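You operate a simulated robot arm through the tools that you are given. There is no shell and no other tool. Be economical: measure what you need, move in short steps, check, and stop when the job is done.

The job below is to be done with a simulated robot arm. You get a single attempt, and the scene is never put back.

## Task
Soak up the oil in the steel tray with two scoops from the grey bin.
Fine: brush the tray clean once it is dry; green scoop and blue brush back. Set down upright: blue brush. What is to be rubbed or washed off counts as gone when no trace of it is left.

The check looks at the end state, three seconds after you hand in, the way a careful person would. Anything else that was tipped, shoved, dropped, spilled or broken makes it a failure.

## Robot
A 7-joint arm with a two-finger parallel gripper on a trunk, on a base that drives. Base frame: it is fixed to the floor where the robot stands at the start and does not move with it; the origin is under the middle of the robot, x ahead of it, y to its left, z up; the surface under the hand at the start is at about z = 0.9. Readings come in m, degrees, newtons and seconds.
Its first joint turns from -166.0 to 166.0 degrees. Places, roughly: grey bin [0.8, 0.1, 1]; steel tray [0.6, 0, 0.9]. Payload 1.57 kg.
The tool frame sits at the grasp point between the pads (the TCP): z along the fingers, y along the line on which they close. The tips reach 0.03 m beyond it. Largest opening 0.08 m; finger width 0.017, thickness 0.012; the body of the gripper, 0.04 by 0.082 m, starts 0.08 m behind the TCP.
Orientation is that of the tool frame in the base frame, as a unit quaternion [x, y, z, w]. With the fingers straight down and closing along the base's y, the tool's x points along the base's -x, its y along +y and its z along -z.

## Interface
- The arm moves only by the tool arm_command. Its argument "plan" is a list of rows, each a list of 7 numbers: the shift along the tool's x, y, z in m, then the turn, a rotation vector about the tool's x, y, z in degrees, then the closure in counts, from 0 (fully open) to 255 (shut). In form: [[dx, dy, dz, ax, ay, az, hand], ...]. A call has 1 to 8 rows; each row is the pose to reach, as a shift and turn from the pose commanded when the call began, along the tool's axes at that moment. Each row takes 0.2 s and may step no farther than 0.05 m and 8.6 degrees from the row before; otherwise, or with a gripper value out of range, the whole call is refused. A pose out of reach is approached as far as the arm can. The call stops where the force on the tool passes 90 N (or 10 N more than at its start, if that is more) or the arm is blocked; 0.2 s more then pass. The fingers move at their own pace (about 0.153 m/s each) and stop on an object; they squeeze with about 38 N. The grip force told is the motor's: it shows also when the fingers shut on nothing. Time passes only in rows, and 0.2 s behind the last, so rows that repeat a pose let the fingers close. The reply holds the time, the measured pose of the TCP, the force on the tool along the base axes, the opening and the grip force, in the units named above and with some noise, with the torque about the TCP (base axes, N m) and any sound that the robot's microphone picked up.
- Cameras (640 x 400 px; columns grow to the right, rows downward): "scene" is now at [-0.0148, 0.1491, 1.392]; the picture's right is [-0.41, -0.91, 0.00], its down [-0.31, 0.14, -0.94] and it looks along [0.86, -0.39, -0.34] (base axes); focal length 268 px, centre (320, 200). "wrist" rides on the gripper at [0.072, -0.007, -0.122] in the tool frame; the picture's right is [0.09, 1.00, 0.00], its down [-0.84, 0.08, -0.54] and it looks along [-0.54, 0.05, 0.84] (tool axes); focal length 238 px, centre (320, 200). There is no depth. A picture from a camera that has moved, and an enlarged one, comes with that camera's place and axes in the base frame and with its lens.
- grab_frame(camera): a new picture of that camera. It takes no simulated time.
- steer(legs): drives the robot by 1 to 6 legs, each [ahead, left, turn to the left] in m, m and degrees, along the robot's own axes; the way and the turn of a leg run together, so that a leg with both is an arc; at most 1.5 m and 180 degrees a leg. The arm and the cameras ride along, it lands a little off, and it stops where it bumps. It gives what a move gives.
- head_to(pan, tilt): turns the head with the scene camera to pan (to the left, within 143 degrees either way) and tilt (down, from -29 to 69), counted from straight ahead of the robot. It gives what a move gives.
- enlarge(camera, box): a new picture of the part [left, top, right, bottom] of that camera's present view, enlarged. It takes no simulated time.
- hand_in(): hands the job in; it is judged then, once.

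Go step by step. Nothing tells you exact positions but the pictures and the camera data: compare them with the known pose of the tool, close in by small moves and look again before you grip or let go. The budget is 120 turns and 82 pictures, counting those below and the enlarged ones. Unless the task says otherwise, let go and move clear before handing in, and close with one line.

The tools are called after "Request:" as a command line: name --pt "numbers of a row" for each row, then --argument value for the rest, lists and objects as JSON in quotes. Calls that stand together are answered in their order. arm_command: Moves the arm, as the interface text tells. Its arguments: {"type":"object","properties":{"plan":{"type":"array"}},"required":["plan"]} The other tools are called the same way: steer (legs) drives the base; head_to (pan, tilt) turns the head that bears the scene camera; grab_frame (camera) takes a picture; enlarge (camera, box) takes an enlarged picture of a part of a camera's view; hand_in () hands the job in.

At the start:

```text
t: 0.0
tcp_pos: [0.5839, -0.2297, 1.2666]
ee_rot: [0.0, 1.0, -0.001, 0.0]
ft_force: [-0.9, 0.1, -0.1]
torque: [-0.02, -0.02, 0.0]
finger_gap: 0.0799
grasp_force: 0.0
robot x, y, heading: [0.0019, -0.0014, -0.1]
head pan, tilt: [-24.2, 20.1]
```

scene: 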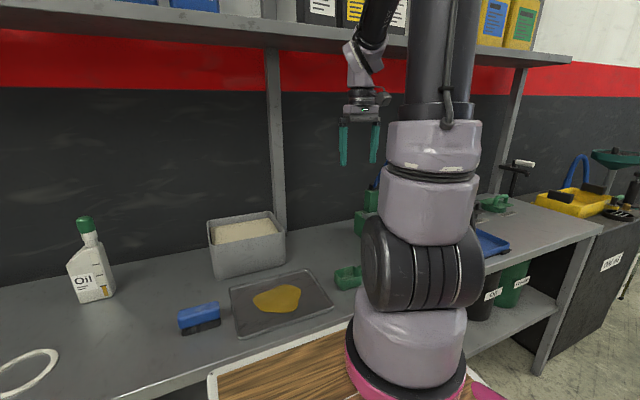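
wrist: 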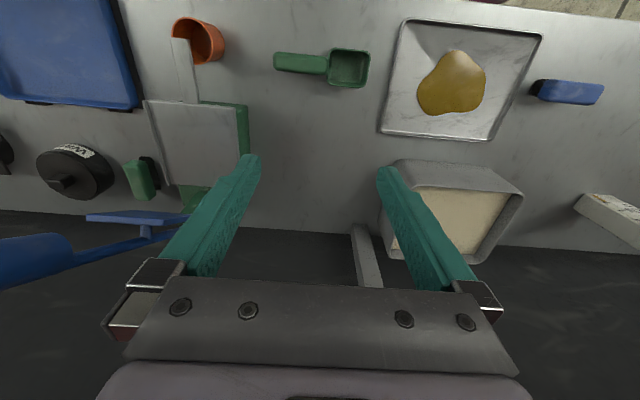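

I see the green scoop (about x 0.54, y -0.18, handle pointing to -y), the tray with oil around (0.55, 0.01), the bin behind it and the blue brush near (0.54, 0.19). I'll take close looks first.

Request:
enlarge --camera "wrist" --box '[260, 0, 420, 100]'

Request:
enlarge --camera "scene" --box '[160, 190, 400, 340]'

Request:
enlarge --camera "wrist" --box '[370, 0, 640, 270]'

```text
4.00 times, centred on (340, 50) of wrist
camera zoom: at [0.5113, -0.2367, 1.3878], right [-0.09, 1.0, 0.0], down [0.84, 0.08, 0.54], along [0.54, 0.05, -0.84], focal length 953 px, centre (240, 800)
```

zoom: 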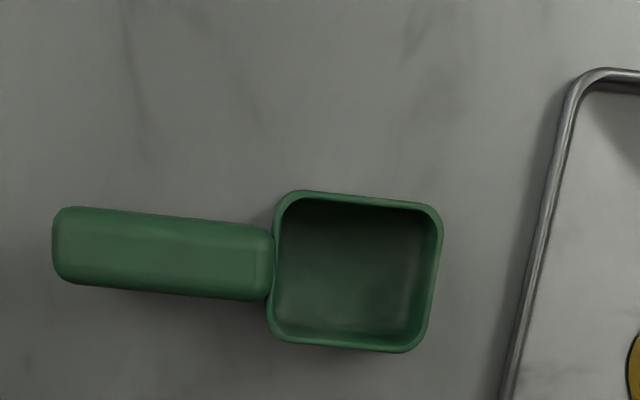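

```text
2.67 times, centred on (280, 265) of scene
camera zoom: at [-0.0148, 0.1491, 1.392], right [-0.41, -0.91, 0.0], down [-0.31, 0.14, -0.94], along [0.86, -0.39, -0.34], focal length 714 px, centre (427, 27)
```

zoom: 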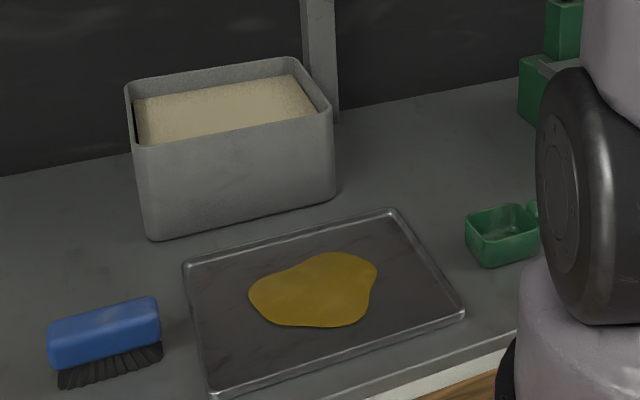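

```text
1.48 times, centred on (505, 135) of wrist
camera zoom: at [0.5113, -0.2367, 1.3878], right [-0.09, 1.0, 0.0], down [0.84, 0.08, 0.54], along [0.54, 0.05, -0.84], focal length 353 px, centre (46, 296)
```

zoom: 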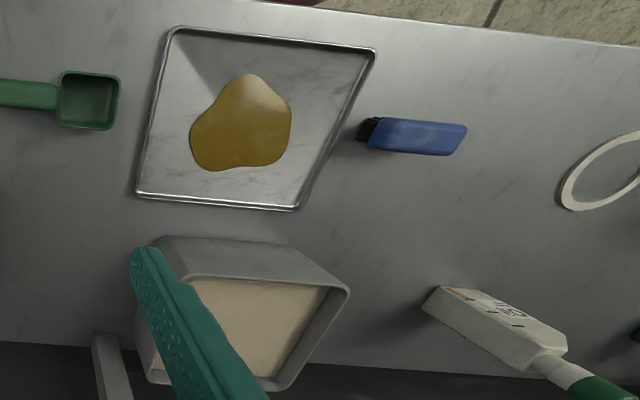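

The scoop's handle runs along y at about x 0.54, from y -0.31 to -0.225. I'll turn the hand 90 degrees so the fingers close along x, and come down part of the way above the handle.

Request:
arm_command --pt "0.005 -0.006 0.01 0 0 -8.5 0" --pt "0.01 -0.011 0.02 0 0 -17 0" --pt "0.016 -0.017 0.03 0 0 -25.5 0" --pt "0.022 -0.023 0.04 0 0 -34 0" --pt "0.027 -0.028 0.055 0 0 -42.5 0" --pt "0.032 -0.034 0.07 0 0 -51 0" --pt "0.038 -0.04 0.085 0 0 -59.5 0" --pt "0.043 -0.045 0.1 0 0 -68 0"

Request:
arm_command --pt "0 0 0.01 0 0 -8 0" --pt "0 0 0.02 0 0 -16 0" --pt "0 0 0.03 0 0 -22 0" --pt "0 0 0.03 0 0 -22 0"

Request:
grab_frame --camera "wrist"

Request:
grab_frame --camera "scene"

```text
t: 1.8
tcp_pos: [0.5413, -0.2749, 1.1668]
ee_rot: [-0.56, 0.829, 0.0, 0.0]
ft_force: [-0.4, -0.8, -0.5]
torque: [-0.04, -0.02, 0.02]
finger_gap: 0.0799
grasp_force: 0.1
robot x, y, heading: [0.0008, -0.0004, 0.1]
head pan, tilt: [-24.2, 20.1]
```

```text
t: 2.8
tcp_pos: [0.5416, -0.2748, 1.1364]
ee_rot: [0.708, -0.706, 0.0, -0.001]
ft_force: [-0.1, 0.5, 0.0]
torque: [0.03, -0.03, 0.01]
finger_gap: 0.0798
grasp_force: 0.0
robot x, y, heading: [0.0005, -0.0027, -0.2]
head pan, tilt: [-24.2, 20.1]
```

```text
76 pictures are left
camera wrist: at [0.5465, -0.3471, 1.2579], right [-1.0, -0.09, 0.0], down [-0.08, 0.84, 0.54], along [-0.05, 0.54, -0.84], focal length 238 px, centre (320, 200)
```

wrist: 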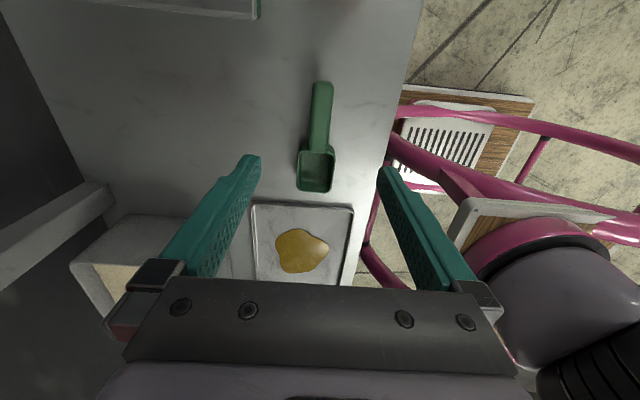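

```text
75 pictures are left
camera scene: at [-0.0148, 0.1491, 1.392], right [-0.41, -0.91, 0.0], down [-0.31, 0.14, -0.94], along [0.86, -0.39, -0.34], focal length 268 px, centre (320, 200)
```

scene: 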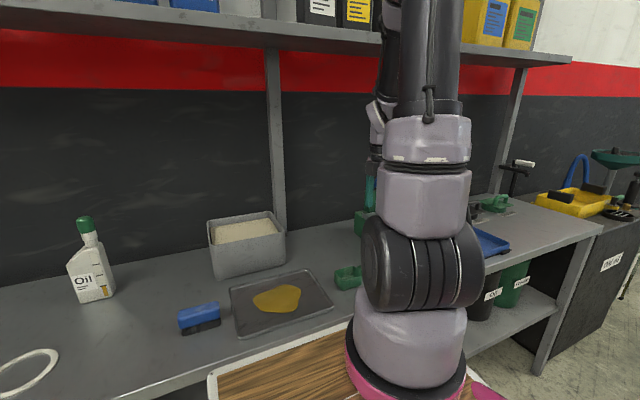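

The handle top sits near z 0.94, with its axis close to x 0.541. I'll lean the hand 30 degrees back over the handle end and stop 0.1 m short of the grasp.

Request:
arm_command --pt "0.01 0 0.03 0 -7.5 0 0" --pt "0.02 0 0.06 0 -15 0 0" --pt "0.03 0 0.09 0 -22.5 0 0" --pt "0.04 0 0.12 0 -30 0 0" --pt "0.04 0 0.12 0 -30 0 0"

Request:
grab_frame --camera "wrist"

```text
t: 4.0
tcp_pos: [0.5424, -0.3147, 1.0165]
ee_rot: [-0.682, 0.683, 0.183, 0.184]
ft_force: [0.1, -0.1, 0.8]
torque: [0.01, -0.02, -0.03]
finger_gap: 0.0804
grasp_force: 0.0
robot x, y, heading: [0.0025, 0.0002, 0.1]
head pan, tilt: [-24.2, 20.1]
```

```text
74 pictures are left
camera wrist: at [0.5475, -0.4384, 1.0846], right [-1.0, -0.08, -0.05], down [-0.08, 0.45, 0.89], along [-0.05, 0.89, -0.46], focal length 238 px, centre (320, 200)
```

wrist: 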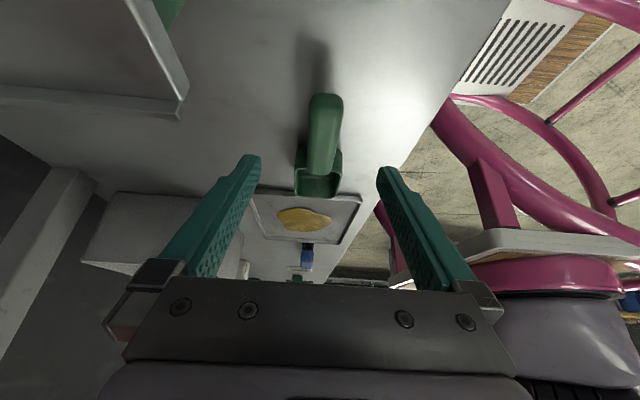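

I'll enlarge to judge the handle's height and tilt before closing in.

Request:
enlarge --camera "wrist" --box '[260, 60, 380, 220]'

```text
2.50 times, centred on (320, 140) of wrist
camera zoom: at [0.5475, -0.4384, 1.0846], right [-1.0, -0.08, -0.05], down [-0.08, 0.45, 0.89], along [-0.05, 0.89, -0.46], focal length 596 px, centre (320, 350)
```

zoom: 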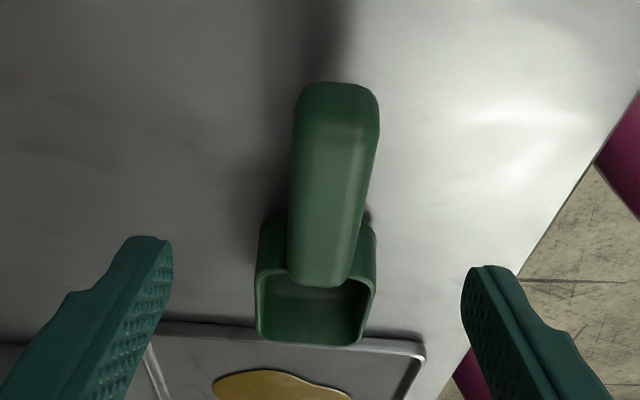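

The handle is level, about 0.027 wide and 0.02 thick, centred near z 0.934 and x 0.5385. I'll move in along the tool axis.

Request:
arm_command --pt "-0.001 0.004 0.03 0 0 0 0" --pt "-0.002 0.004 0.06 0 0 0 0" --pt "-0.002 0.004 0.08 0 0 0 0" --pt "-0.002 0.004 0.092 0 0 0 0" --pt "-0.002 0.004 0.092 0 0 0 0"

Request:
grab_frame --camera "wrist"

```text
t: 5.2
tcp_pos: [0.5382, -0.2677, 0.9382]
ee_rot: [-0.683, 0.683, 0.183, 0.183]
ft_force: [0.2, -0.4, -0.2]
torque: [0.02, -0.04, 0.01]
finger_gap: 0.0798
grasp_force: 0.0
robot x, y, heading: [-0.0032, -0.0017, 0.0]
head pan, tilt: [-24.2, 20.1]
```

```text
72 pictures are left
camera wrist: at [0.5435, -0.3907, 1.0067], right [-1.0, -0.08, -0.05], down [-0.08, 0.45, 0.89], along [-0.05, 0.89, -0.46], focal length 238 px, centre (320, 200)
```

wrist: 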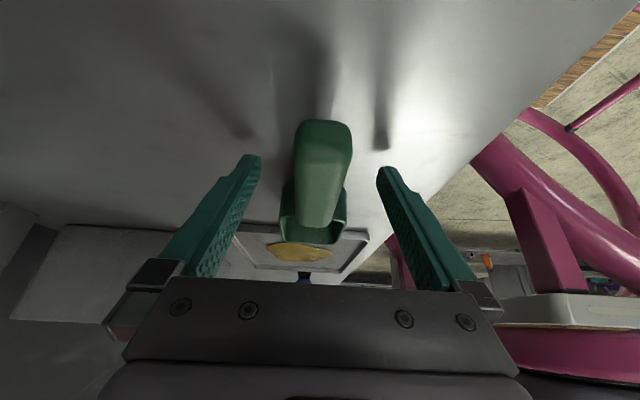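

The handle sits centred between the pads, so I'll close on it.

Request:
arm_command --pt "0 0 0 0 0 0 120" --pt "0 0 0 0 0 0 255" --pt "0 0 0 0 0 0 255" --pt "0 0 0 0 0 0 255"

Request:
grab_frame --camera "wrist"

```text
t: 6.2
tcp_pos: [0.5385, -0.268, 0.939]
ee_rot: [0.684, -0.683, -0.183, -0.183]
ft_force: [0.2, 0.1, -1.3]
torque: [-0.08, -0.02, -0.02]
finger_gap: 0.0273
grasp_force: 38.1
robot x, y, heading: [0.0027, 0.0021, -0.4]
head pan, tilt: [-24.2, 20.1]
```

```text
71 pictures are left
camera wrist: at [0.5436, -0.3908, 1.0068], right [-1.0, -0.08, -0.05], down [-0.08, 0.45, 0.89], along [-0.05, 0.89, -0.46], focal length 238 px, centre (320, 200)
```

wrist: 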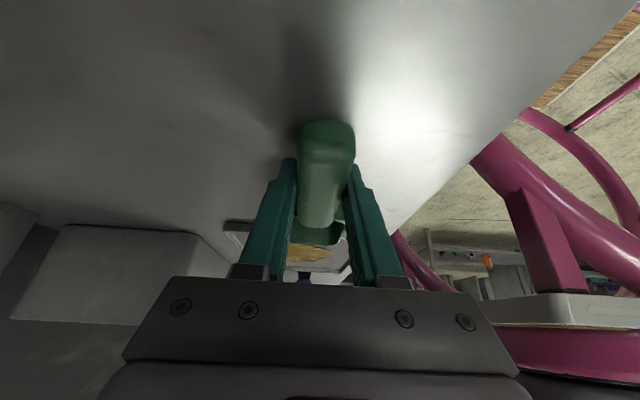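

The scoop is gripped (opening 0.027 m). I'll lift it straight up by 0.2 m and look.

Request:
arm_command --pt "-0.01 0 -0.0173 0 0 0 255" --pt "-0.03 0 -0.052 0 0 0 255" --pt "-0.05 0 -0.0866 0 0 0 255" --pt "-0.07 0 -0.121 0 0 0 255" --pt "-0.09 0 -0.156 0 0 0 255" --pt "-0.1 0 -0.1732 0 0 0 255" --pt "-0.1 0 -0.1732 0 0 0 255"

Request:
head_to --pan 0 --tilt 28

Request:
grab_frame --camera "scene"

Request:
grab_frame --camera "wrist"

```text
t: 7.8
tcp_pos: [0.5363, -0.2664, 1.1386]
ee_rot: [-0.683, 0.683, 0.184, 0.183]
ft_force: [0.1, -0.1, 0.0]
torque: [-0.07, -0.01, -0.04]
finger_gap: 0.0275
grasp_force: 37.9
robot x, y, heading: [-0.0018, 0.0009, -0.2]
head pan, tilt: [-24.2, 20.1]
```

```text
t: 8.7
tcp_pos: [0.5363, -0.2668, 1.1383]
ee_rot: [0.683, -0.683, -0.183, -0.183]
ft_force: [0.5, -0.6, -0.8]
torque: [-0.07, 0.0, 0.03]
finger_gap: 0.0272
grasp_force: 37.9
robot x, y, heading: [0.0021, 0.0013, -0.2]
head pan, tilt: [0.0, 28.0]
```

```text
70 pictures are left
camera scene: at [-0.0085, 0.1872, 1.3792], right [0.0, -1.0, 0.0], down [-0.47, 0.0, -0.88], along [0.88, 0.0, -0.47], focal length 268 px, centre (320, 200)
```

scene: 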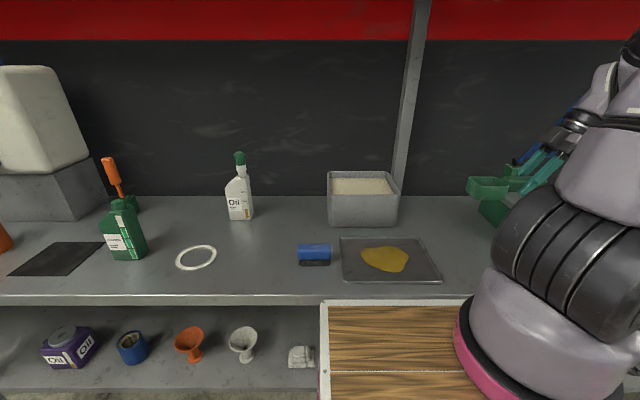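

```text
69 pictures are left
camera wrist: at [0.5424, -0.3906, 1.2069], right [-1.0, -0.08, -0.05], down [-0.08, 0.45, 0.89], along [-0.05, 0.89, -0.46], focal length 238 px, centre (320, 200)
```

wrist: 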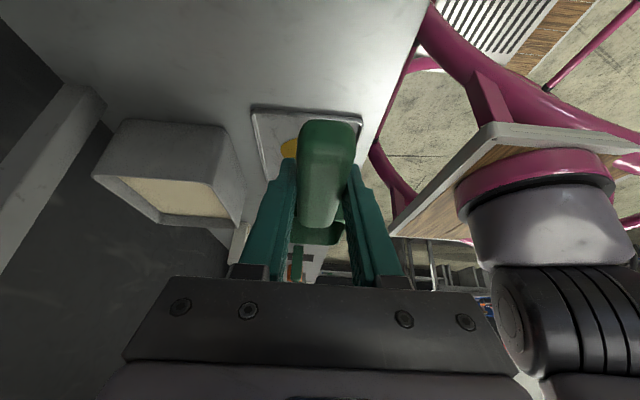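

The view is clear now. I'll zoom on the bin and tray to measure them.

Request:
enlarge --camera "scene" --box '[290, 150, 450, 290]'

Request:
enlarge --camera "wrist" --box '[80, 90, 380, 290]'

```text
2.86 times, centred on (370, 220) of scene
camera zoom: at [-0.0085, 0.1872, 1.3792], right [0.0, -1.0, 0.0], down [-0.47, 0.0, -0.88], along [0.88, 0.0, -0.47], focal length 765 px, centre (177, 143)
```

zoom: 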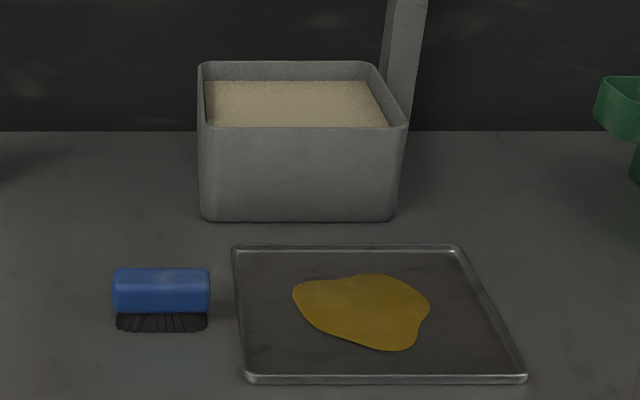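

```text
2.00 times, centred on (230, 190) of wrist
camera zoom: at [0.5424, -0.3906, 1.2069], right [-1.0, -0.08, -0.05], down [-0.08, 0.45, 0.89], along [-0.05, 0.89, -0.46], focal length 477 px, centre (500, 220)
```

zoom: 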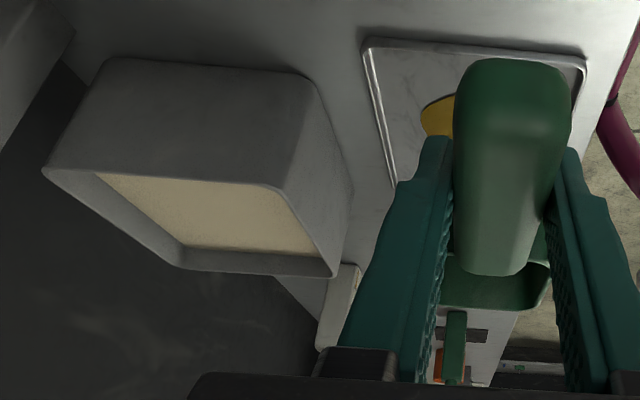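

Bin rim is around z 1.015, x 0.705–0.89, y -0.055–0.165, with the sand at about z 0.99. I'll carry the scoop level above the bin at z 1.14.

Request:
arm_command --pt "-0.028 -0.033 0.0163 0 0 0 255" --pt "-0.057 -0.066 0.0327 0 0 0 255" --pt "-0.085 -0.099 0.049 0 0 0 255" --pt "-0.1135 -0.132 0.0655 0 0 0 255" --pt "-0.142 -0.165 0.082 0 0 0 255" --pt "-0.17 -0.198 0.098 0 0 0 255" --pt "-0.199 -0.231 0.1145 0 0 0 255" --pt "-0.227 -0.264 0.131 0 0 0 255"

Request:
grab_frame --camera "scene"

```text
t: 10.5
tcp_pos: [0.8028, -0.0061, 1.1396]
ee_rot: [-0.682, 0.684, 0.183, 0.183]
ft_force: [-0.3, -0.2, -1.2]
torque: [-0.05, -0.04, 0.0]
finger_gap: 0.0274
grasp_force: 38.1
robot x, y, heading: [0.0018, 0.0001, -0.2]
head pan, tilt: [0.0, 28.0]
```

```text
66 pictures are left
camera scene: at [-0.0089, 0.187, 1.3792], right [0.0, -1.0, 0.0], down [-0.47, 0.0, -0.88], along [0.88, 0.0, -0.47], focal length 268 px, centre (320, 200)
```

scene: 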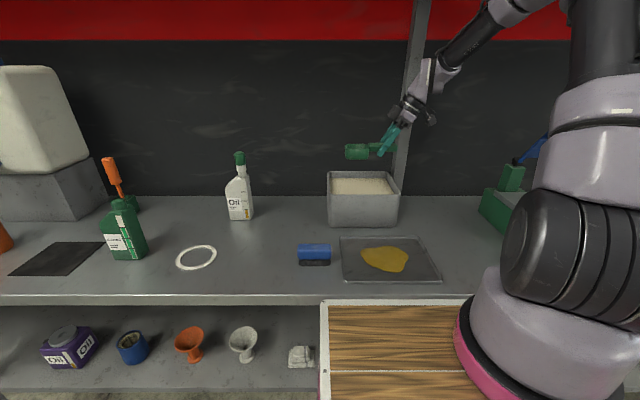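

The scoop is above the bin. I'll pitch it 45 degrees cup-down in place and look.

Request:
arm_command --pt "0 0 0 0 7.5 0 255" --pt "0 0 0 0 15 0 255" --pt "0 0 0 0 22.5 0 255" --pt "0 0 0 0 30 0 255" --pt "0 0 0 0 37.5 0 255" --pt "0 0 0 0 45 0 255" --pt "0 0 0 0 45 0 255"

Request:
enlarge --camera "scene" --box '[300, 100, 460, 240]'

Request:
grab_frame --camera "wrist"

```text
t: 12.1
tcp_pos: [0.8019, -0.0054, 1.1386]
ee_rot: [0.701, -0.701, 0.093, 0.093]
ft_force: [0.0, -0.5, -1.7]
torque: [0.0, 0.03, -0.05]
finger_gap: 0.0274
grasp_force: 38.3
robot x, y, heading: [-0.0008, -0.0008, 0.2]
head pan, tilt: [0.0, 28.0]
```

```text
2.86 times, centred on (380, 170) of scene
camera zoom: at [-0.0085, 0.1873, 1.3792], right [0.0, -1.0, 0.0], down [-0.47, 0.0, -0.88], along [0.88, 0.0, -0.47], focal length 765 px, centre (149, 286)
```

zoom: 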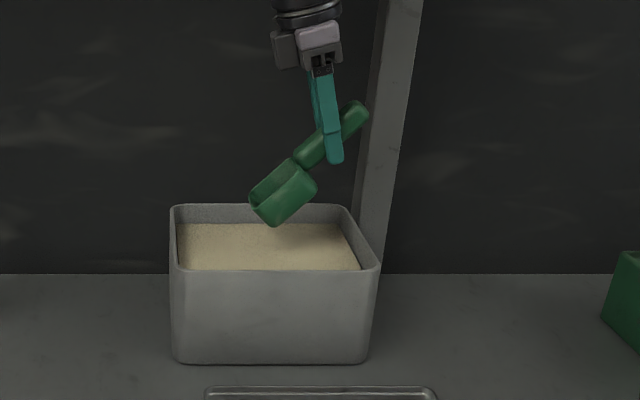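

```text
64 pictures are left
camera wrist: at [0.8069, -0.043, 1.2738], right [-1.0, -0.09, 0.02], down [-0.08, 0.95, 0.31], along [-0.05, 0.3, -0.95], focal length 238 px, centre (320, 200)
```

wrist: 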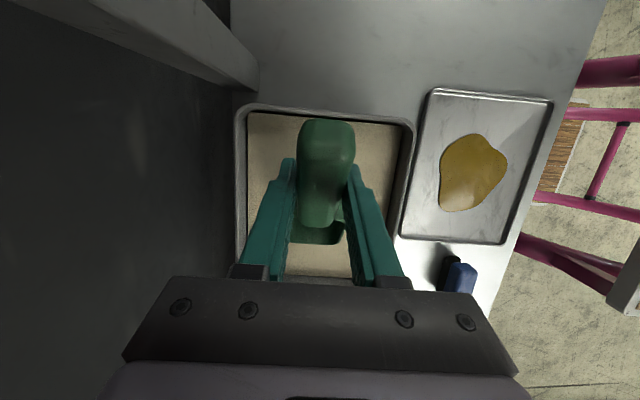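

I'll lower the cup into the sand, staying clear of the walls, then look.

Request:
arm_command --pt "-0.011 0 0.03 0 0 0 255" --pt "-0.022 0 0.06 0 0 0 255" --pt "-0.029 0 0.078 0 0 0 255" --pt "-0.034 0 0.092 0 0 0 255" --pt "-0.038 0 0.102 0 0 0 255"

Request:
enlarge --camera "scene" --box '[300, 100, 460, 240]'

```text
t: 13.3
tcp_pos: [0.8011, 0.005, 1.0306]
ee_rot: [-0.7, 0.702, -0.093, -0.091]
ft_force: [2.0, -4.2, 17.4]
torque: [0.91, -0.06, -0.09]
finger_gap: 0.0271
grasp_force: 37.9
robot x, y, heading: [0.0011, 0.0017, 0.2]
head pan, tilt: [0.0, 28.0]
```

```text
2.86 times, centred on (380, 170) of scene
camera zoom: at [-0.009, 0.187, 1.3792], right [0.0, -1.0, 0.0], down [-0.47, 0.0, -0.88], along [0.88, 0.0, -0.47], focal length 765 px, centre (149, 286)
```

zoom: 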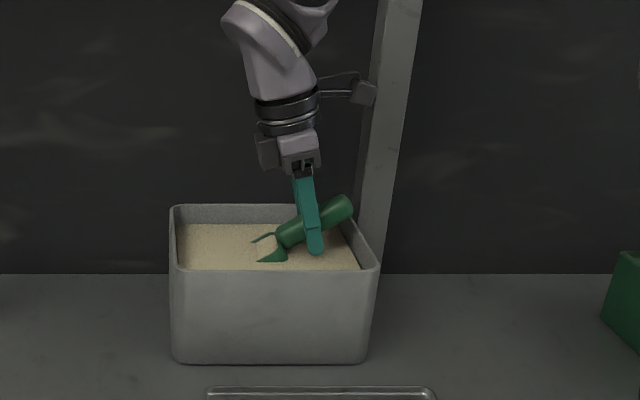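

Sand pushes back with 17 N, and the handle seems to have turned about 15 degrees in the pads. I'll sweep forward while leveling, then rise and check.

Request:
arm_command --pt "-0.0097 0 -0.0026 0 -7 0 255" --pt "-0.0185 0 -0.0081 0 -14 0 255" --pt "-0.0216 0 -0.0161 0 -21 0 255" --pt "-0.019 0 -0.0258 0 -28 0 255" --pt "-0.0125 0 -0.0499 0 -30 0 255" --pt "-0.0047 0 -0.0789 0 -30 0 255" --pt "0.0043 0 -0.1127 0 -30 0 255"

Request:
enlarge --camera "scene" --box '[300, 100, 460, 240]'

Request:
grab_frame --camera "wrist"

```text
t: 14.9
tcp_pos: [0.8022, 0.0305, 1.1393]
ee_rot: [-0.701, 0.701, 0.092, 0.092]
ft_force: [-0.2, 0.2, -0.7]
torque: [-0.04, 0.05, 0.0]
finger_gap: 0.0273
grasp_force: 37.6
robot x, y, heading: [0.0002, 0.0004, -0.1]
head pan, tilt: [0.0, 28.0]
```

```text
2.86 times, centred on (380, 170) of scene
camera zoom: at [-0.0081, 0.1873, 1.3792], right [0.0, -1.0, 0.0], down [-0.47, 0.0, -0.88], along [0.88, 0.0, -0.47], focal length 765 px, centre (149, 286)
```

zoom: 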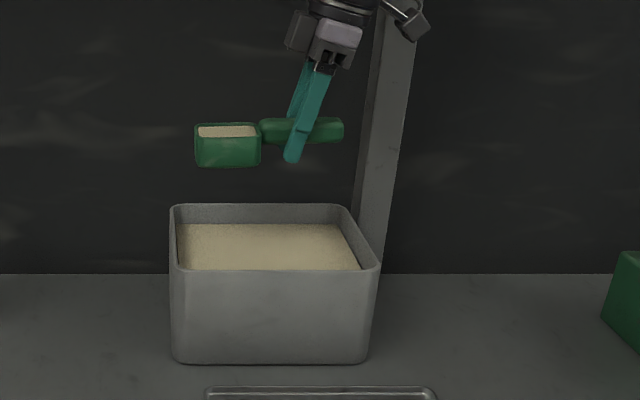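

```text
61 pictures are left
camera wrist: at [0.8069, -0.0709, 1.238], right [-1.0, -0.09, -0.02], down [-0.08, 0.67, 0.74], along [-0.05, 0.74, -0.67], focal length 238 px, centre (320, 200)
```

wrist: 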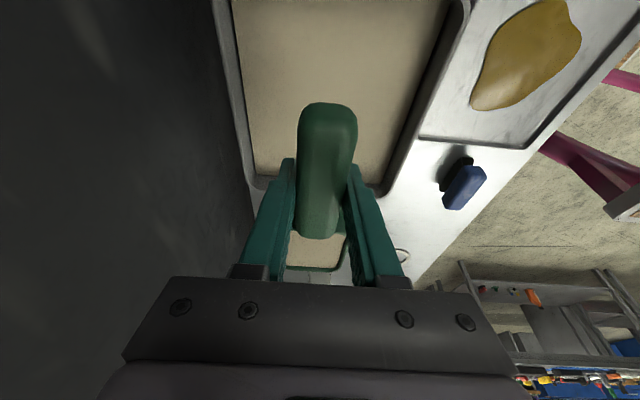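

The scoop is full and level, with the tool now leaning 15 degrees. I'll carry it level over the tray.

Request:
arm_command --pt "0.002 0.015 0 0 0 0 255" --pt "0.007 0.045 -0.002 0 0 0 255" --pt "0.013 0.08 -0.003 0 0 0 255" --pt "0.019 0.12 -0.005 0 0 0 255" --pt "0.025 0.16 -0.007 0 0 0 255" --pt "0.031 0.2 -0.009 0 0 0 255" --pt "0.036 0.232 -0.01 0 0 0 255" --pt "0.0386 0.247 -0.0104 0 0 0 255"

Request:
arm_command --pt "-0.005 0 0.0193 0 0 0 255" --pt "-0.0104 0 0.0386 0 0 0 255" --pt "-0.0155 0 0.058 0 0 0 255" --pt "-0.0155 0 0.058 0 0 0 255"

Request:
grab_frame --camera "scene"

```text
t: 16.7
tcp_pos: [0.5535, -0.0088, 1.1392]
ee_rot: [-0.701, 0.701, 0.092, 0.093]
ft_force: [0.3, 0.7, -0.6]
torque: [-0.02, 0.05, 0.04]
finger_gap: 0.0275
grasp_force: 37.8
robot x, y, heading: [-0.0013, 0.0016, -0.0]
head pan, tilt: [0.0, 28.0]
```

```text
t: 17.7
tcp_pos: [0.554, 0.0196, 1.0881]
ee_rot: [0.701, -0.701, -0.091, -0.093]
ft_force: [-0.1, 0.0, -1.7]
torque: [-0.03, 0.03, -0.01]
finger_gap: 0.0277
grasp_force: 37.7
robot x, y, heading: [-0.0005, 0.0013, 0.1]
head pan, tilt: [0.0, 28.0]
```

```text
60 pictures are left
camera scene: at [-0.0086, 0.1874, 1.3792], right [0.0, -1.0, 0.0], down [-0.47, 0.0, -0.88], along [0.88, 0.0, -0.47], focal length 268 px, centre (320, 200)
```

scene: 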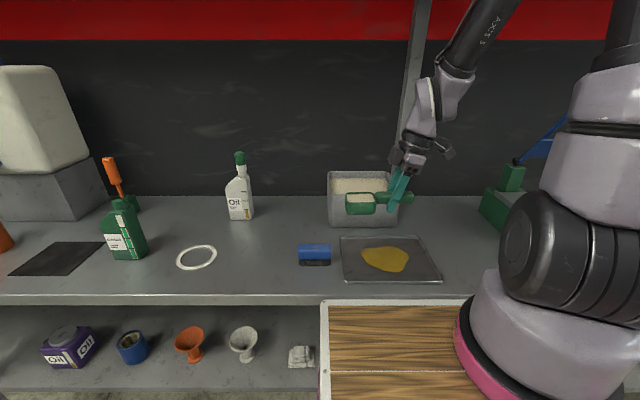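

Now I'll shift so the cup's lip pours onto the middle of the oil, lower a bit, and tip it in stages.

Request:
arm_command --pt "0.028 0 0.007 0 0 0 255" --pt "0.0556 0 0.014 0 0 0 255" --pt "0.0556 0 0.014 0 8.5 0 255" --pt "0.0556 0 0.014 0 17 0 255" --pt "0.0556 0 0.014 0 25.5 0 255" --pt "0.0556 0 0.014 0 34 0 255" --pt "0.0556 0 0.014 0 42.5 0 255" --pt "0.0556 0 0.014 0 51 0 255"

Request:
enlarge --camera "scene" --box '[300, 160, 460, 300]'

```text
t: 19.5
tcp_pos: [0.5552, -0.0307, 1.0597]
ee_rot: [-0.672, 0.673, -0.219, -0.219]
ft_force: [-0.3, 0.8, 0.0]
torque: [0.03, 0.0, 0.0]
finger_gap: 0.0275
grasp_force: 37.8
robot x, y, heading: [-0.002, 0.0012, -0.3]
head pan, tilt: [0.0, 28.0]
```

```text
2.86 times, centred on (380, 230) of scene
camera zoom: at [-0.0087, 0.187, 1.3792], right [0.0, -1.0, 0.0], down [-0.47, 0.0, -0.88], along [0.88, 0.0, -0.47], focal length 765 px, centre (149, 114)
```

zoom: 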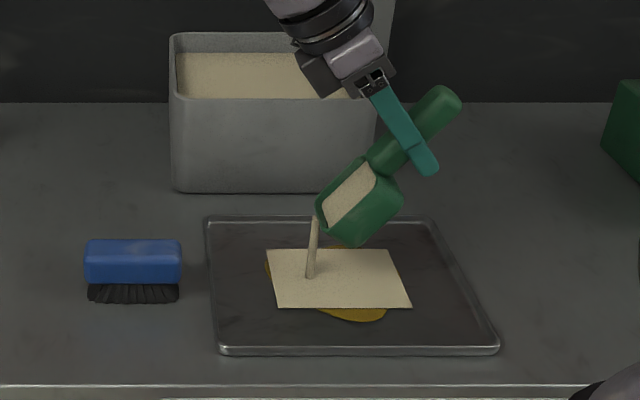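

Sand is pouring onto the oil. I'll tip further, drifting slightly toward the uncovered near edge.

Request:
arm_command --pt "0 0.004 0 0 8.5 0 255" --pt "0 0.009 0 0 17 0 255" --pt "0 0.013 0 0 25.5 0 255" --pt "0 0.017 0 0 34 0 255" --pt "0 0.017 0 0 42 0 255" --pt "0 0.017 0 0 42 0 255" --pt "0 0.017 0 0 42 0 255"

Request:
enlarge --camera "scene" --box '[300, 160, 460, 300]'

```text
t: 21.1
tcp_pos: [0.5376, -0.0296, 1.0604]
ee_rot: [0.55, -0.55, 0.445, 0.445]
ft_force: [-0.2, 0.5, 0.0]
torque: [0.01, 0.01, 0.0]
finger_gap: 0.0274
grasp_force: 38.1
robot x, y, heading: [0.0003, -0.0012, 0.1]
head pan, tilt: [0.0, 28.0]
```

```text
2.86 times, centred on (380, 230) of scene
camera zoom: at [-0.0085, 0.1874, 1.3791], right [0.0, -1.0, 0.0], down [-0.47, 0.0, -0.88], along [0.88, 0.0, -0.47], focal length 765 px, centre (149, 114)
```

zoom: 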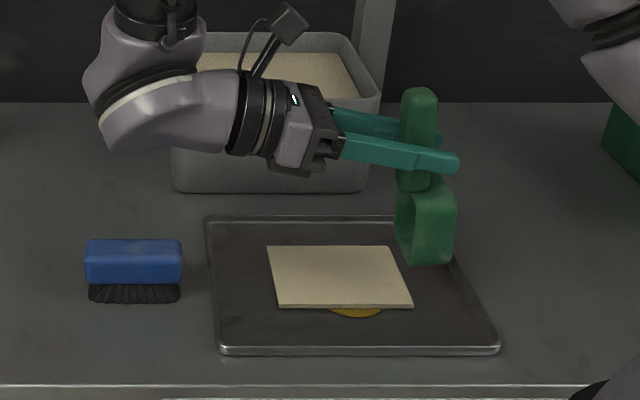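

The cup is empty and the slab covers most of the oil. I'll rise, turn back to the 45-degree dip attitude and go for the second scoop.

Request:
arm_command --pt "0.013 0 -0.003 0 -8 0 255" --pt "0.026 0 -0.0055 0 -16 0 255" --pt "0.039 0 -0.0083 0 -24 0 255" --pt "0.052 0 -0.011 0 -32 0 255" --pt "0.065 0 -0.0138 0 -40 0 255" --pt "0.078 0 -0.0166 0 -48 0 255" --pt "0.078 0 -0.0166 0 -48 0 255"

Request:
arm_command --pt "-0.004 -0.035 -0.0023 0 0 0 255" --pt "-0.009 -0.075 -0.005 0 0 0 255" --pt "-0.014 -0.12 -0.008 0 0 0 255" --pt "-0.019 -0.165 -0.011 0 0 0 255" --pt "-0.024 -0.21 -0.014 0 0 0 255" --pt "-0.028 -0.245 -0.0165 0 0 0 255" --pt "-0.03 -0.262 -0.0175 0 0 0 255" --pt "-0.03 -0.262 -0.0175 0 0 0 255"

Request:
enlarge --camera "scene" --box '[300, 100, 460, 240]'

```text
t: 22.7
tcp_pos: [0.5357, -0.0293, 1.1388]
ee_rot: [0.683, -0.683, 0.182, 0.182]
ft_force: [-0.2, -0.3, -1.0]
torque: [-0.05, 0.01, -0.01]
finger_gap: 0.0272
grasp_force: 37.5
robot x, y, heading: [0.001, -0.001, -0.0]
head pan, tilt: [0.0, 28.0]
```

```text
t: 24.5
tcp_pos: [0.7987, 0.006, 1.1403]
ee_rot: [-0.683, 0.683, -0.183, -0.183]
ft_force: [-0.4, 0.5, -0.6]
torque: [-0.03, -0.01, -0.03]
finger_gap: 0.0276
grasp_force: 37.9
robot x, y, heading: [-0.0024, 0.0004, 0.1]
head pan, tilt: [0.0, 28.0]
```

```text
2.86 times, centred on (380, 170) of scene
camera zoom: at [-0.0086, 0.1874, 1.3791], right [0.0, -1.0, 0.0], down [-0.47, 0.0, -0.88], along [0.88, 0.0, -0.47], focal length 765 px, centre (149, 286)
```

zoom: 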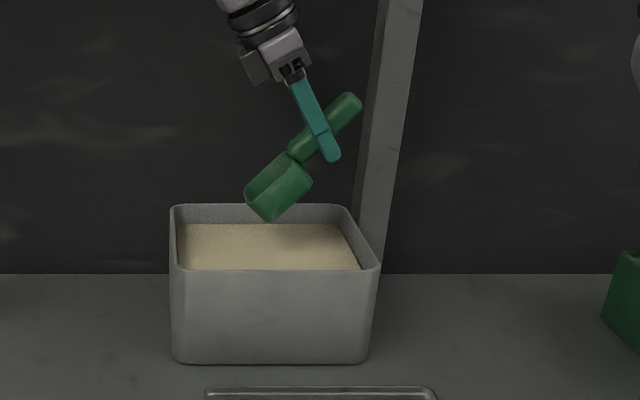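

Same dip again, straight down and a little to +y.

Request:
arm_command --pt "-0.02 0 0.026 0 0 0 255" --pt "-0.038 0 0.051 0 0 0 255" --pt "-0.049 0 0.066 0 0 0 255" --pt "-0.058 0 0.079 0 0 0 255" --pt "-0.0644 0 0.0875 0 0 0 255"

Request:
enlarge --camera "scene" --box '[300, 100, 460, 240]'

```text
t: 25.7
tcp_pos: [0.7997, 0.0159, 1.0324]
ee_rot: [-0.682, 0.684, -0.184, -0.182]
ft_force: [1.8, -9.3, 25.2]
torque: [0.84, 0.05, -0.01]
finger_gap: 0.0274
grasp_force: 38.2
robot x, y, heading: [0.0027, -0.0016, -0.2]
head pan, tilt: [0.0, 28.0]
```

```text
2.86 times, centred on (380, 170) of scene
camera zoom: at [-0.0093, 0.1869, 1.3792], right [0.0, -1.0, 0.0], down [-0.47, 0.0, -0.88], along [0.88, 0.0, -0.47], focal length 765 px, centre (149, 286)
```

zoom: 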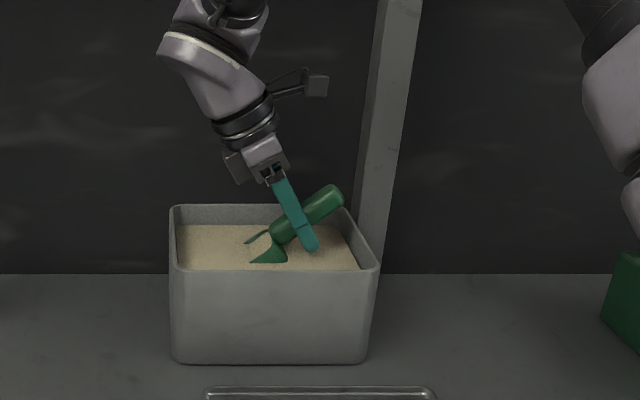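

The slip is small this time. I'll sweep, level by 38 degrees, and rise.

Request:
arm_command --pt "-0.0087 0 -0.005 0 -8 0 255" --pt "-0.0141 0 -0.0116 0 -16 0 255" --pt "-0.0123 0 -0.0187 0 -24 0 255" --pt "-0.0073 0 -0.0273 0 -32 0 255" --pt "0.0052 0 -0.049 0 -38 0 255" --pt "0.0202 0 -0.075 0 -38 0 255" --pt "0.0377 0 -0.1053 0 -38 0 255"

Request:
enlarge --camera "scene" --box '[300, 100, 460, 240]'

```text
t: 27.3
tcp_pos: [0.799, 0.0371, 1.1423]
ee_rot: [0.706, -0.705, -0.05, -0.05]
ft_force: [0.1, 0.4, -0.2]
torque: [-0.06, 0.04, -0.03]
finger_gap: 0.0277
grasp_force: 38.0
robot x, y, heading: [-0.0013, 0.0036, 0.0]
head pan, tilt: [0.0, 28.0]
```

```text
2.86 times, centred on (380, 170) of scene
camera zoom: at [-0.0081, 0.1873, 1.3792], right [0.0, -1.0, 0.0], down [-0.47, 0.0, -0.88], along [0.88, 0.0, -0.47], focal length 765 px, centre (149, 286)
```

zoom: 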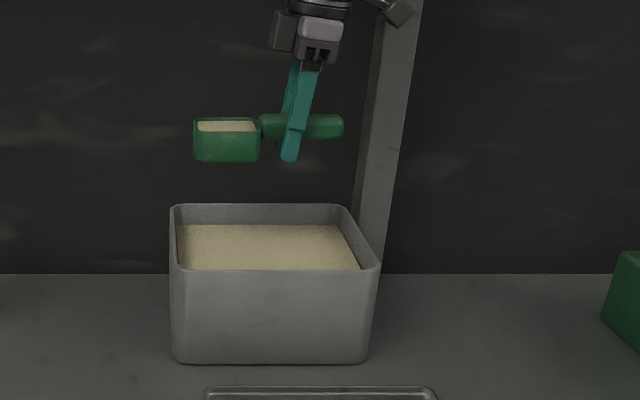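

Second scoop is full and level. I'll carry it over the tray, a little nearer to the robot than the first pour.

Request:
arm_command --pt "0.004 0.018 -0.0006 0 0 0 255" --pt "0.013 0.055 -0.002 0 0 0 255" --pt "0.023 0.095 -0.003 0 0 0 255" --pt "0.033 0.135 -0.0045 0 0 0 255" --pt "0.043 0.175 -0.006 0 0 0 255" --pt "0.053 0.215 -0.0075 0 0 0 255" --pt "0.063 0.255 -0.009 0 0 0 255" --pt "0.0673 0.274 -0.0095 0 0 0 255"

Request:
arm_command --pt "0.0055 0 0.04 0 0 0 255" --pt "0.0111 0 0.0792 0 0 0 255" --pt "0.0111 0 0.0792 0 8.5 0 255" --pt "0.0111 0 0.0792 0 17 0 255" --pt "0.0111 0 0.0792 0 25.5 0 255" --pt "0.0111 0 0.0792 0 34 0 255" --pt "0.0111 0 0.0792 0 42.5 0 255" --pt "0.0111 0 0.0792 0 51 0 255"

Request:
arm_command --pt "0 0 0 0 8.5 0 255" --pt "0 0 0 0 17 0 255" --pt "0 0 0 0 25.5 0 255" --pt "0 0 0 0 34 0 255" --pt "0 0 0 0 38 0 255" --pt "0 0 0 0 38 0 255" --pt "0 0 0 0 38 0 255"

Request:
enlarge --camera "scene" --box '[300, 160, 460, 300]'

```text
t: 29.1
tcp_pos: [0.5244, -0.0309, 1.1405]
ee_rot: [0.706, -0.705, -0.049, -0.049]
ft_force: [0.6, 0.2, -0.4]
torque: [-0.05, 0.02, -0.03]
finger_gap: 0.0274
grasp_force: 37.9
robot x, y, heading: [0.0002, 0.0033, -0.1]
head pan, tilt: [0.0, 28.0]
```

```text
t: 30.9
tcp_pos: [0.526, -0.0302, 1.0626]
ee_rot: [-0.657, 0.658, -0.26, -0.259]
ft_force: [0.0, -0.8, -0.8]
torque: [-0.02, -0.03, -0.01]
finger_gap: 0.0275
grasp_force: 38.2
robot x, y, heading: [0.0014, 0.0028, -0.1]
head pan, tilt: [0.0, 28.0]
```

```text
t: 32.5
tcp_pos: [0.5257, -0.0295, 1.0619]
ee_rot: [-0.538, 0.538, -0.459, -0.459]
ft_force: [-0.5, -0.9, 0.0]
torque: [0.01, 0.0, 0.02]
finger_gap: 0.0275
grasp_force: 38.1
robot x, y, heading: [-0.0011, -0.0012, 0.0]
head pan, tilt: [0.0, 28.0]
```

```text
2.86 times, centred on (380, 230) of scene
camera zoom: at [-0.0085, 0.1874, 1.3791], right [0.0, -1.0, 0.0], down [-0.47, 0.0, -0.88], along [0.88, 0.0, -0.47], focal length 765 px, centre (149, 114)
```

zoom: 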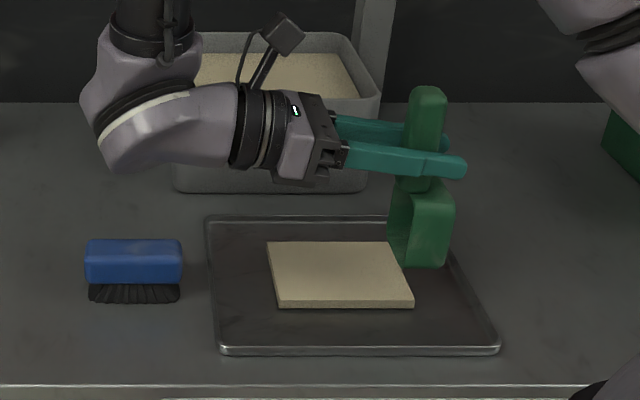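

Both scoops are down and the slab is starting to soak. I'll bring the scoop back to level and above its old spot.

Request:
arm_command --pt "0.013 0 -0.002 0 -8 0 255" --pt "0.026 0 -0.004 0 -16 0 255" --pt "0.039 0 -0.006 0 -24 0 255" --pt "0.052 0 -0.008 0 -32 0 255" --pt "0.065 0 -0.01 0 -40 0 255" --pt "0.079 0 -0.0125 0 -48 0 255" --pt "0.079 0 -0.0125 0 -48 0 255"

Request:
arm_command --pt "0.033 -0.002 0.0216 0 -7 0 255" --pt "0.066 -0.004 0.0432 0 -14 0 255" --pt "0.1 -0.006 0.065 0 -21 0 255" --pt "0.133 -0.008 0.0865 0 -28 0 255" --pt "0.167 -0.01 0.108 0 -35 0 255" --pt "0.1997 -0.0125 0.1297 0 -41 0 255" --pt "0.1997 -0.0125 0.1297 0 -41 0 255"

Request:
grab_frame --camera "wrist"

Request:
grab_frame --camera "scene"

```text
t: 34.1
tcp_pos: [0.5249, -0.0299, 1.1416]
ee_rot: [-0.678, 0.678, -0.2, -0.2]
ft_force: [0.5, 0.3, -0.9]
torque: [-0.01, 0.03, -0.01]
finger_gap: 0.0275
grasp_force: 38.1
robot x, y, heading: [-0.0044, 0.0031, -0.0]
head pan, tilt: [0.0, 28.0]
```

```text
t: 35.7
tcp_pos: [0.5389, -0.2695, 1.1409]
ee_rot: [-0.705, 0.705, 0.05, 0.05]
ft_force: [0.5, 0.2, -1.1]
torque: [-0.07, 0.01, 0.01]
finger_gap: 0.0274
grasp_force: 37.7
robot x, y, heading: [0.0003, -0.004, -0.1]
head pan, tilt: [0.0, 28.0]
```

```text
53 pictures are left
camera wrist: at [0.5433, -0.3579, 1.2509], right [-1.0, -0.09, -0.01], down [-0.08, 0.75, 0.65], along [-0.05, 0.65, -0.76], focal length 238 px, centre (320, 200)
```

wrist: 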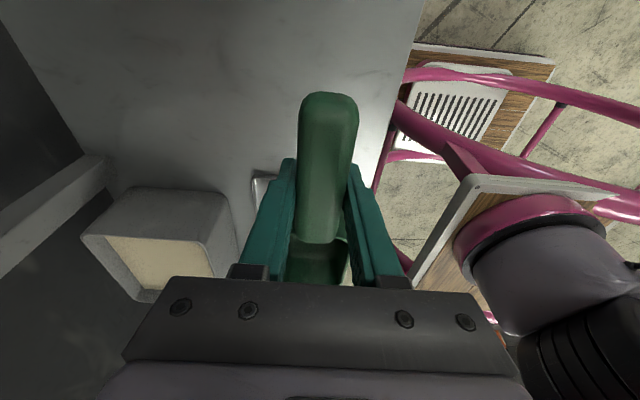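

```text
52 pictures are left
camera scene: at [-0.0086, 0.1874, 1.3791], right [0.0, -1.0, 0.0], down [-0.47, 0.0, -0.88], along [0.88, 0.0, -0.47], focal length 268 px, centre (320, 200)
```

scene: 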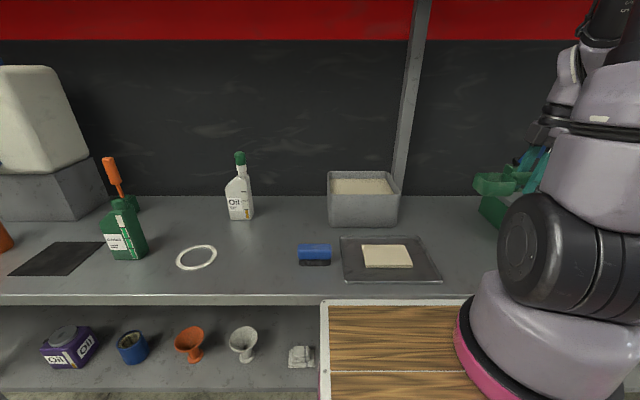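

The spot below is clear. I'll lower to just above the bench.

Request:
arm_command --pt "0.005 0 0.04 0 0 0 255" --pt "0.011 0 0.08 0 0 0 255" --pt "0.017 0 0.12 0 0 0 255" --pt "0.022 0 0.16 0 0 0 255" --pt "0.025 0 0.18 0 0 0 255" --pt "0.026 0 0.188 0 0 0 255" --pt "0.026 0 0.188 0 0 0 255"

Request:
grab_frame --camera "wrist"

Request:
enlarge --camera "scene" --box '[440, 180, 560, 280]'

```text
t: 37.3
tcp_pos: [0.5384, -0.268, 0.9513]
ee_rot: [-0.705, 0.705, 0.049, 0.049]
ft_force: [-1.1, -0.1, -1.1]
torque: [-0.03, 0.0, -0.02]
finger_gap: 0.0274
grasp_force: 38.1
robot x, y, heading: [0.0022, 0.0037, 0.2]
head pan, tilt: [0.0, 28.0]
```

```text
51 pictures are left
camera wrist: at [0.5437, -0.3572, 1.0613], right [-1.0, -0.09, -0.01], down [-0.08, 0.75, 0.65], along [-0.05, 0.65, -0.76], focal length 238 px, centre (320, 200)
```

wrist: 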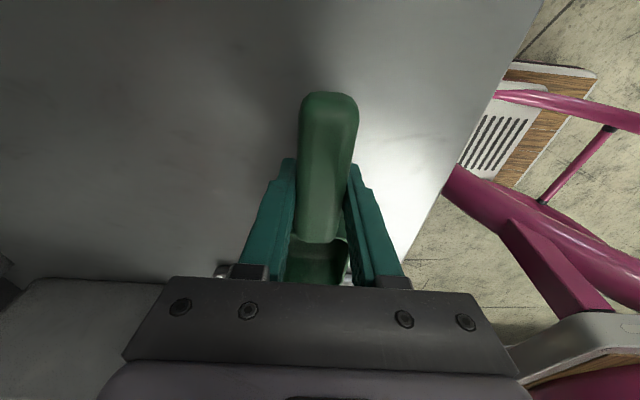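

```text
4.00 times, centred on (500, 230) of scene
camera zoom: at [-0.0085, 0.1873, 1.3792], right [0.0, -1.0, 0.0], down [-0.47, 0.0, -0.88], along [0.88, 0.0, -0.47], focal length 1071 px, centre (-400, 80)
```

zoom: 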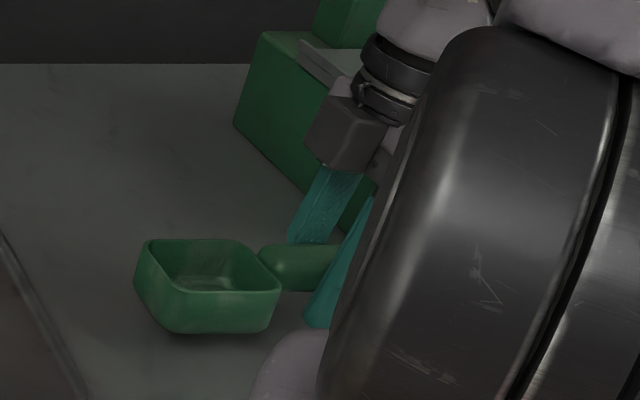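

I'll lower the last centimetre in small steps, watching the force.

Request:
arm_command --pt "0.0005 0 0.004 0 0 0 255" --pt "0.001 0 0.008 0 0 0 255" --pt "0.0015 0 0.011 0 0 0 255" --pt "0.0015 0 0.011 0 0 0 255"

Request:
enlarge --camera "scene" --box '[440, 180, 560, 280]'

```text
t: 38.3
tcp_pos: [0.5389, -0.2689, 0.9407]
ee_rot: [0.706, -0.705, -0.049, -0.049]
ft_force: [-0.7, 0.6, -0.8]
torque: [-0.07, -0.03, -0.01]
finger_gap: 0.0275
grasp_force: 37.8
robot x, y, heading: [0.0005, -0.0018, 0.1]
head pan, tilt: [0.0, 28.0]
```

```text
4.00 times, centred on (500, 230) of scene
camera zoom: at [-0.0085, 0.1873, 1.3792], right [0.0, -1.0, 0.0], down [-0.47, 0.0, -0.88], along [0.88, 0.0, -0.47], focal length 1071 px, centre (-400, 80)
```

zoom: 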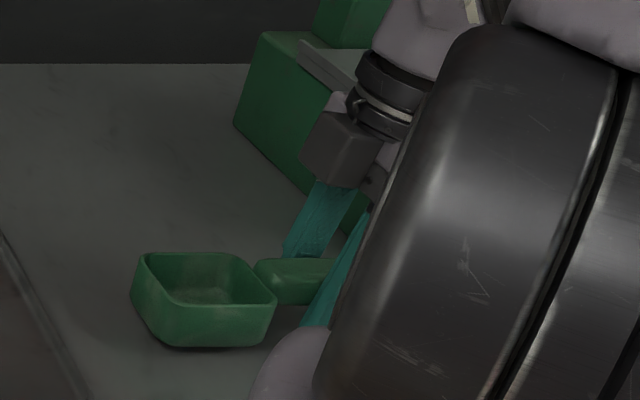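

No contact force yet; I'll go down a few more millimetres.

Request:
arm_command --pt "0 0 0.001 0 0 0 255" --pt "0 0 0.002 0 0 0 255" --pt "0 0 0.002 0 0 0 255"

Request:
arm_command --pt "0 0 0.001 0 0 0 255" --pt "0 0 0.0015 0 0 0 255" --pt "0 0 0.0015 0 0 0 255"

```text
t: 39.1
tcp_pos: [0.5377, -0.2683, 0.9388]
ee_rot: [-0.705, 0.705, 0.049, 0.049]
ft_force: [-0.1, 0.1, -0.2]
torque: [-0.05, -0.01, -0.01]
finger_gap: 0.0273
grasp_force: 38.0
robot x, y, heading: [-0.0021, 0.0003, -0.1]
head pan, tilt: [0.0, 28.0]
```

```text
t: 39.9
tcp_pos: [0.5382, -0.2683, 0.9368]
ee_rot: [-0.705, 0.706, 0.05, 0.049]
ft_force: [0.8, 0.1, -0.6]
torque: [-0.05, -0.02, 0.0]
finger_gap: 0.0274
grasp_force: 37.7
robot x, y, heading: [-0.0001, -0.0019, 0.1]
head pan, tilt: [0.0, 28.0]
```

Request:
arm_command --pt "0 0 0.001 0 0 0 255" --pt "0 0 0.002 0 0 0 255" --pt "0 0 0.002 0 0 0 255"

Request:
enlarge --camera "scene" --box '[460, 220, 530, 280]'

```text
t: 40.7
tcp_pos: [0.5378, -0.2671, 0.9359]
ee_rot: [0.706, -0.705, -0.05, -0.049]
ft_force: [0.9, -0.1, -1.6]
torque: [-0.03, 0.02, -0.01]
finger_gap: 0.0274
grasp_force: 37.2
robot x, y, heading: [0.001, -0.0001, -0.0]
head pan, tilt: [0.0, 28.0]
```

```text
6.67 times, centred on (495, 250) of scene
camera zoom: at [-0.0085, 0.1873, 1.3792], right [0.0, -1.0, 0.0], down [-0.47, 0.0, -0.88], along [0.88, 0.0, -0.47], focal length 1784 px, centre (-847, -133)
```

zoom: 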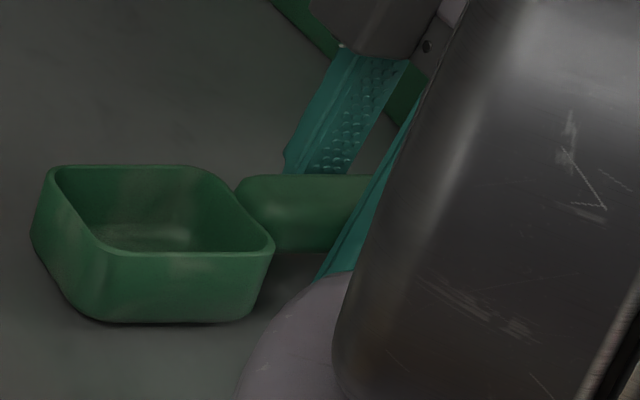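

Very close to the bench. I'll take two more small steps down.

Request:
arm_command --pt "0 0 0.001 0 0 0 255" --pt "0 0 0.002 0 0 0 255" --pt "0 0 0.003 0 0 0 255" --pt "0 0 0.003 0 0 0 255"

```text
t: 41.7
tcp_pos: [0.5372, -0.2672, 0.9325]
ee_rot: [-0.705, 0.706, 0.05, 0.05]
ft_force: [-0.8, -1.1, -0.7]
torque: [-0.03, 0.01, -0.01]
finger_gap: 0.0274
grasp_force: 38.0
robot x, y, heading: [-0.0013, 0.0004, -0.2]
head pan, tilt: [0.0, 28.0]
```

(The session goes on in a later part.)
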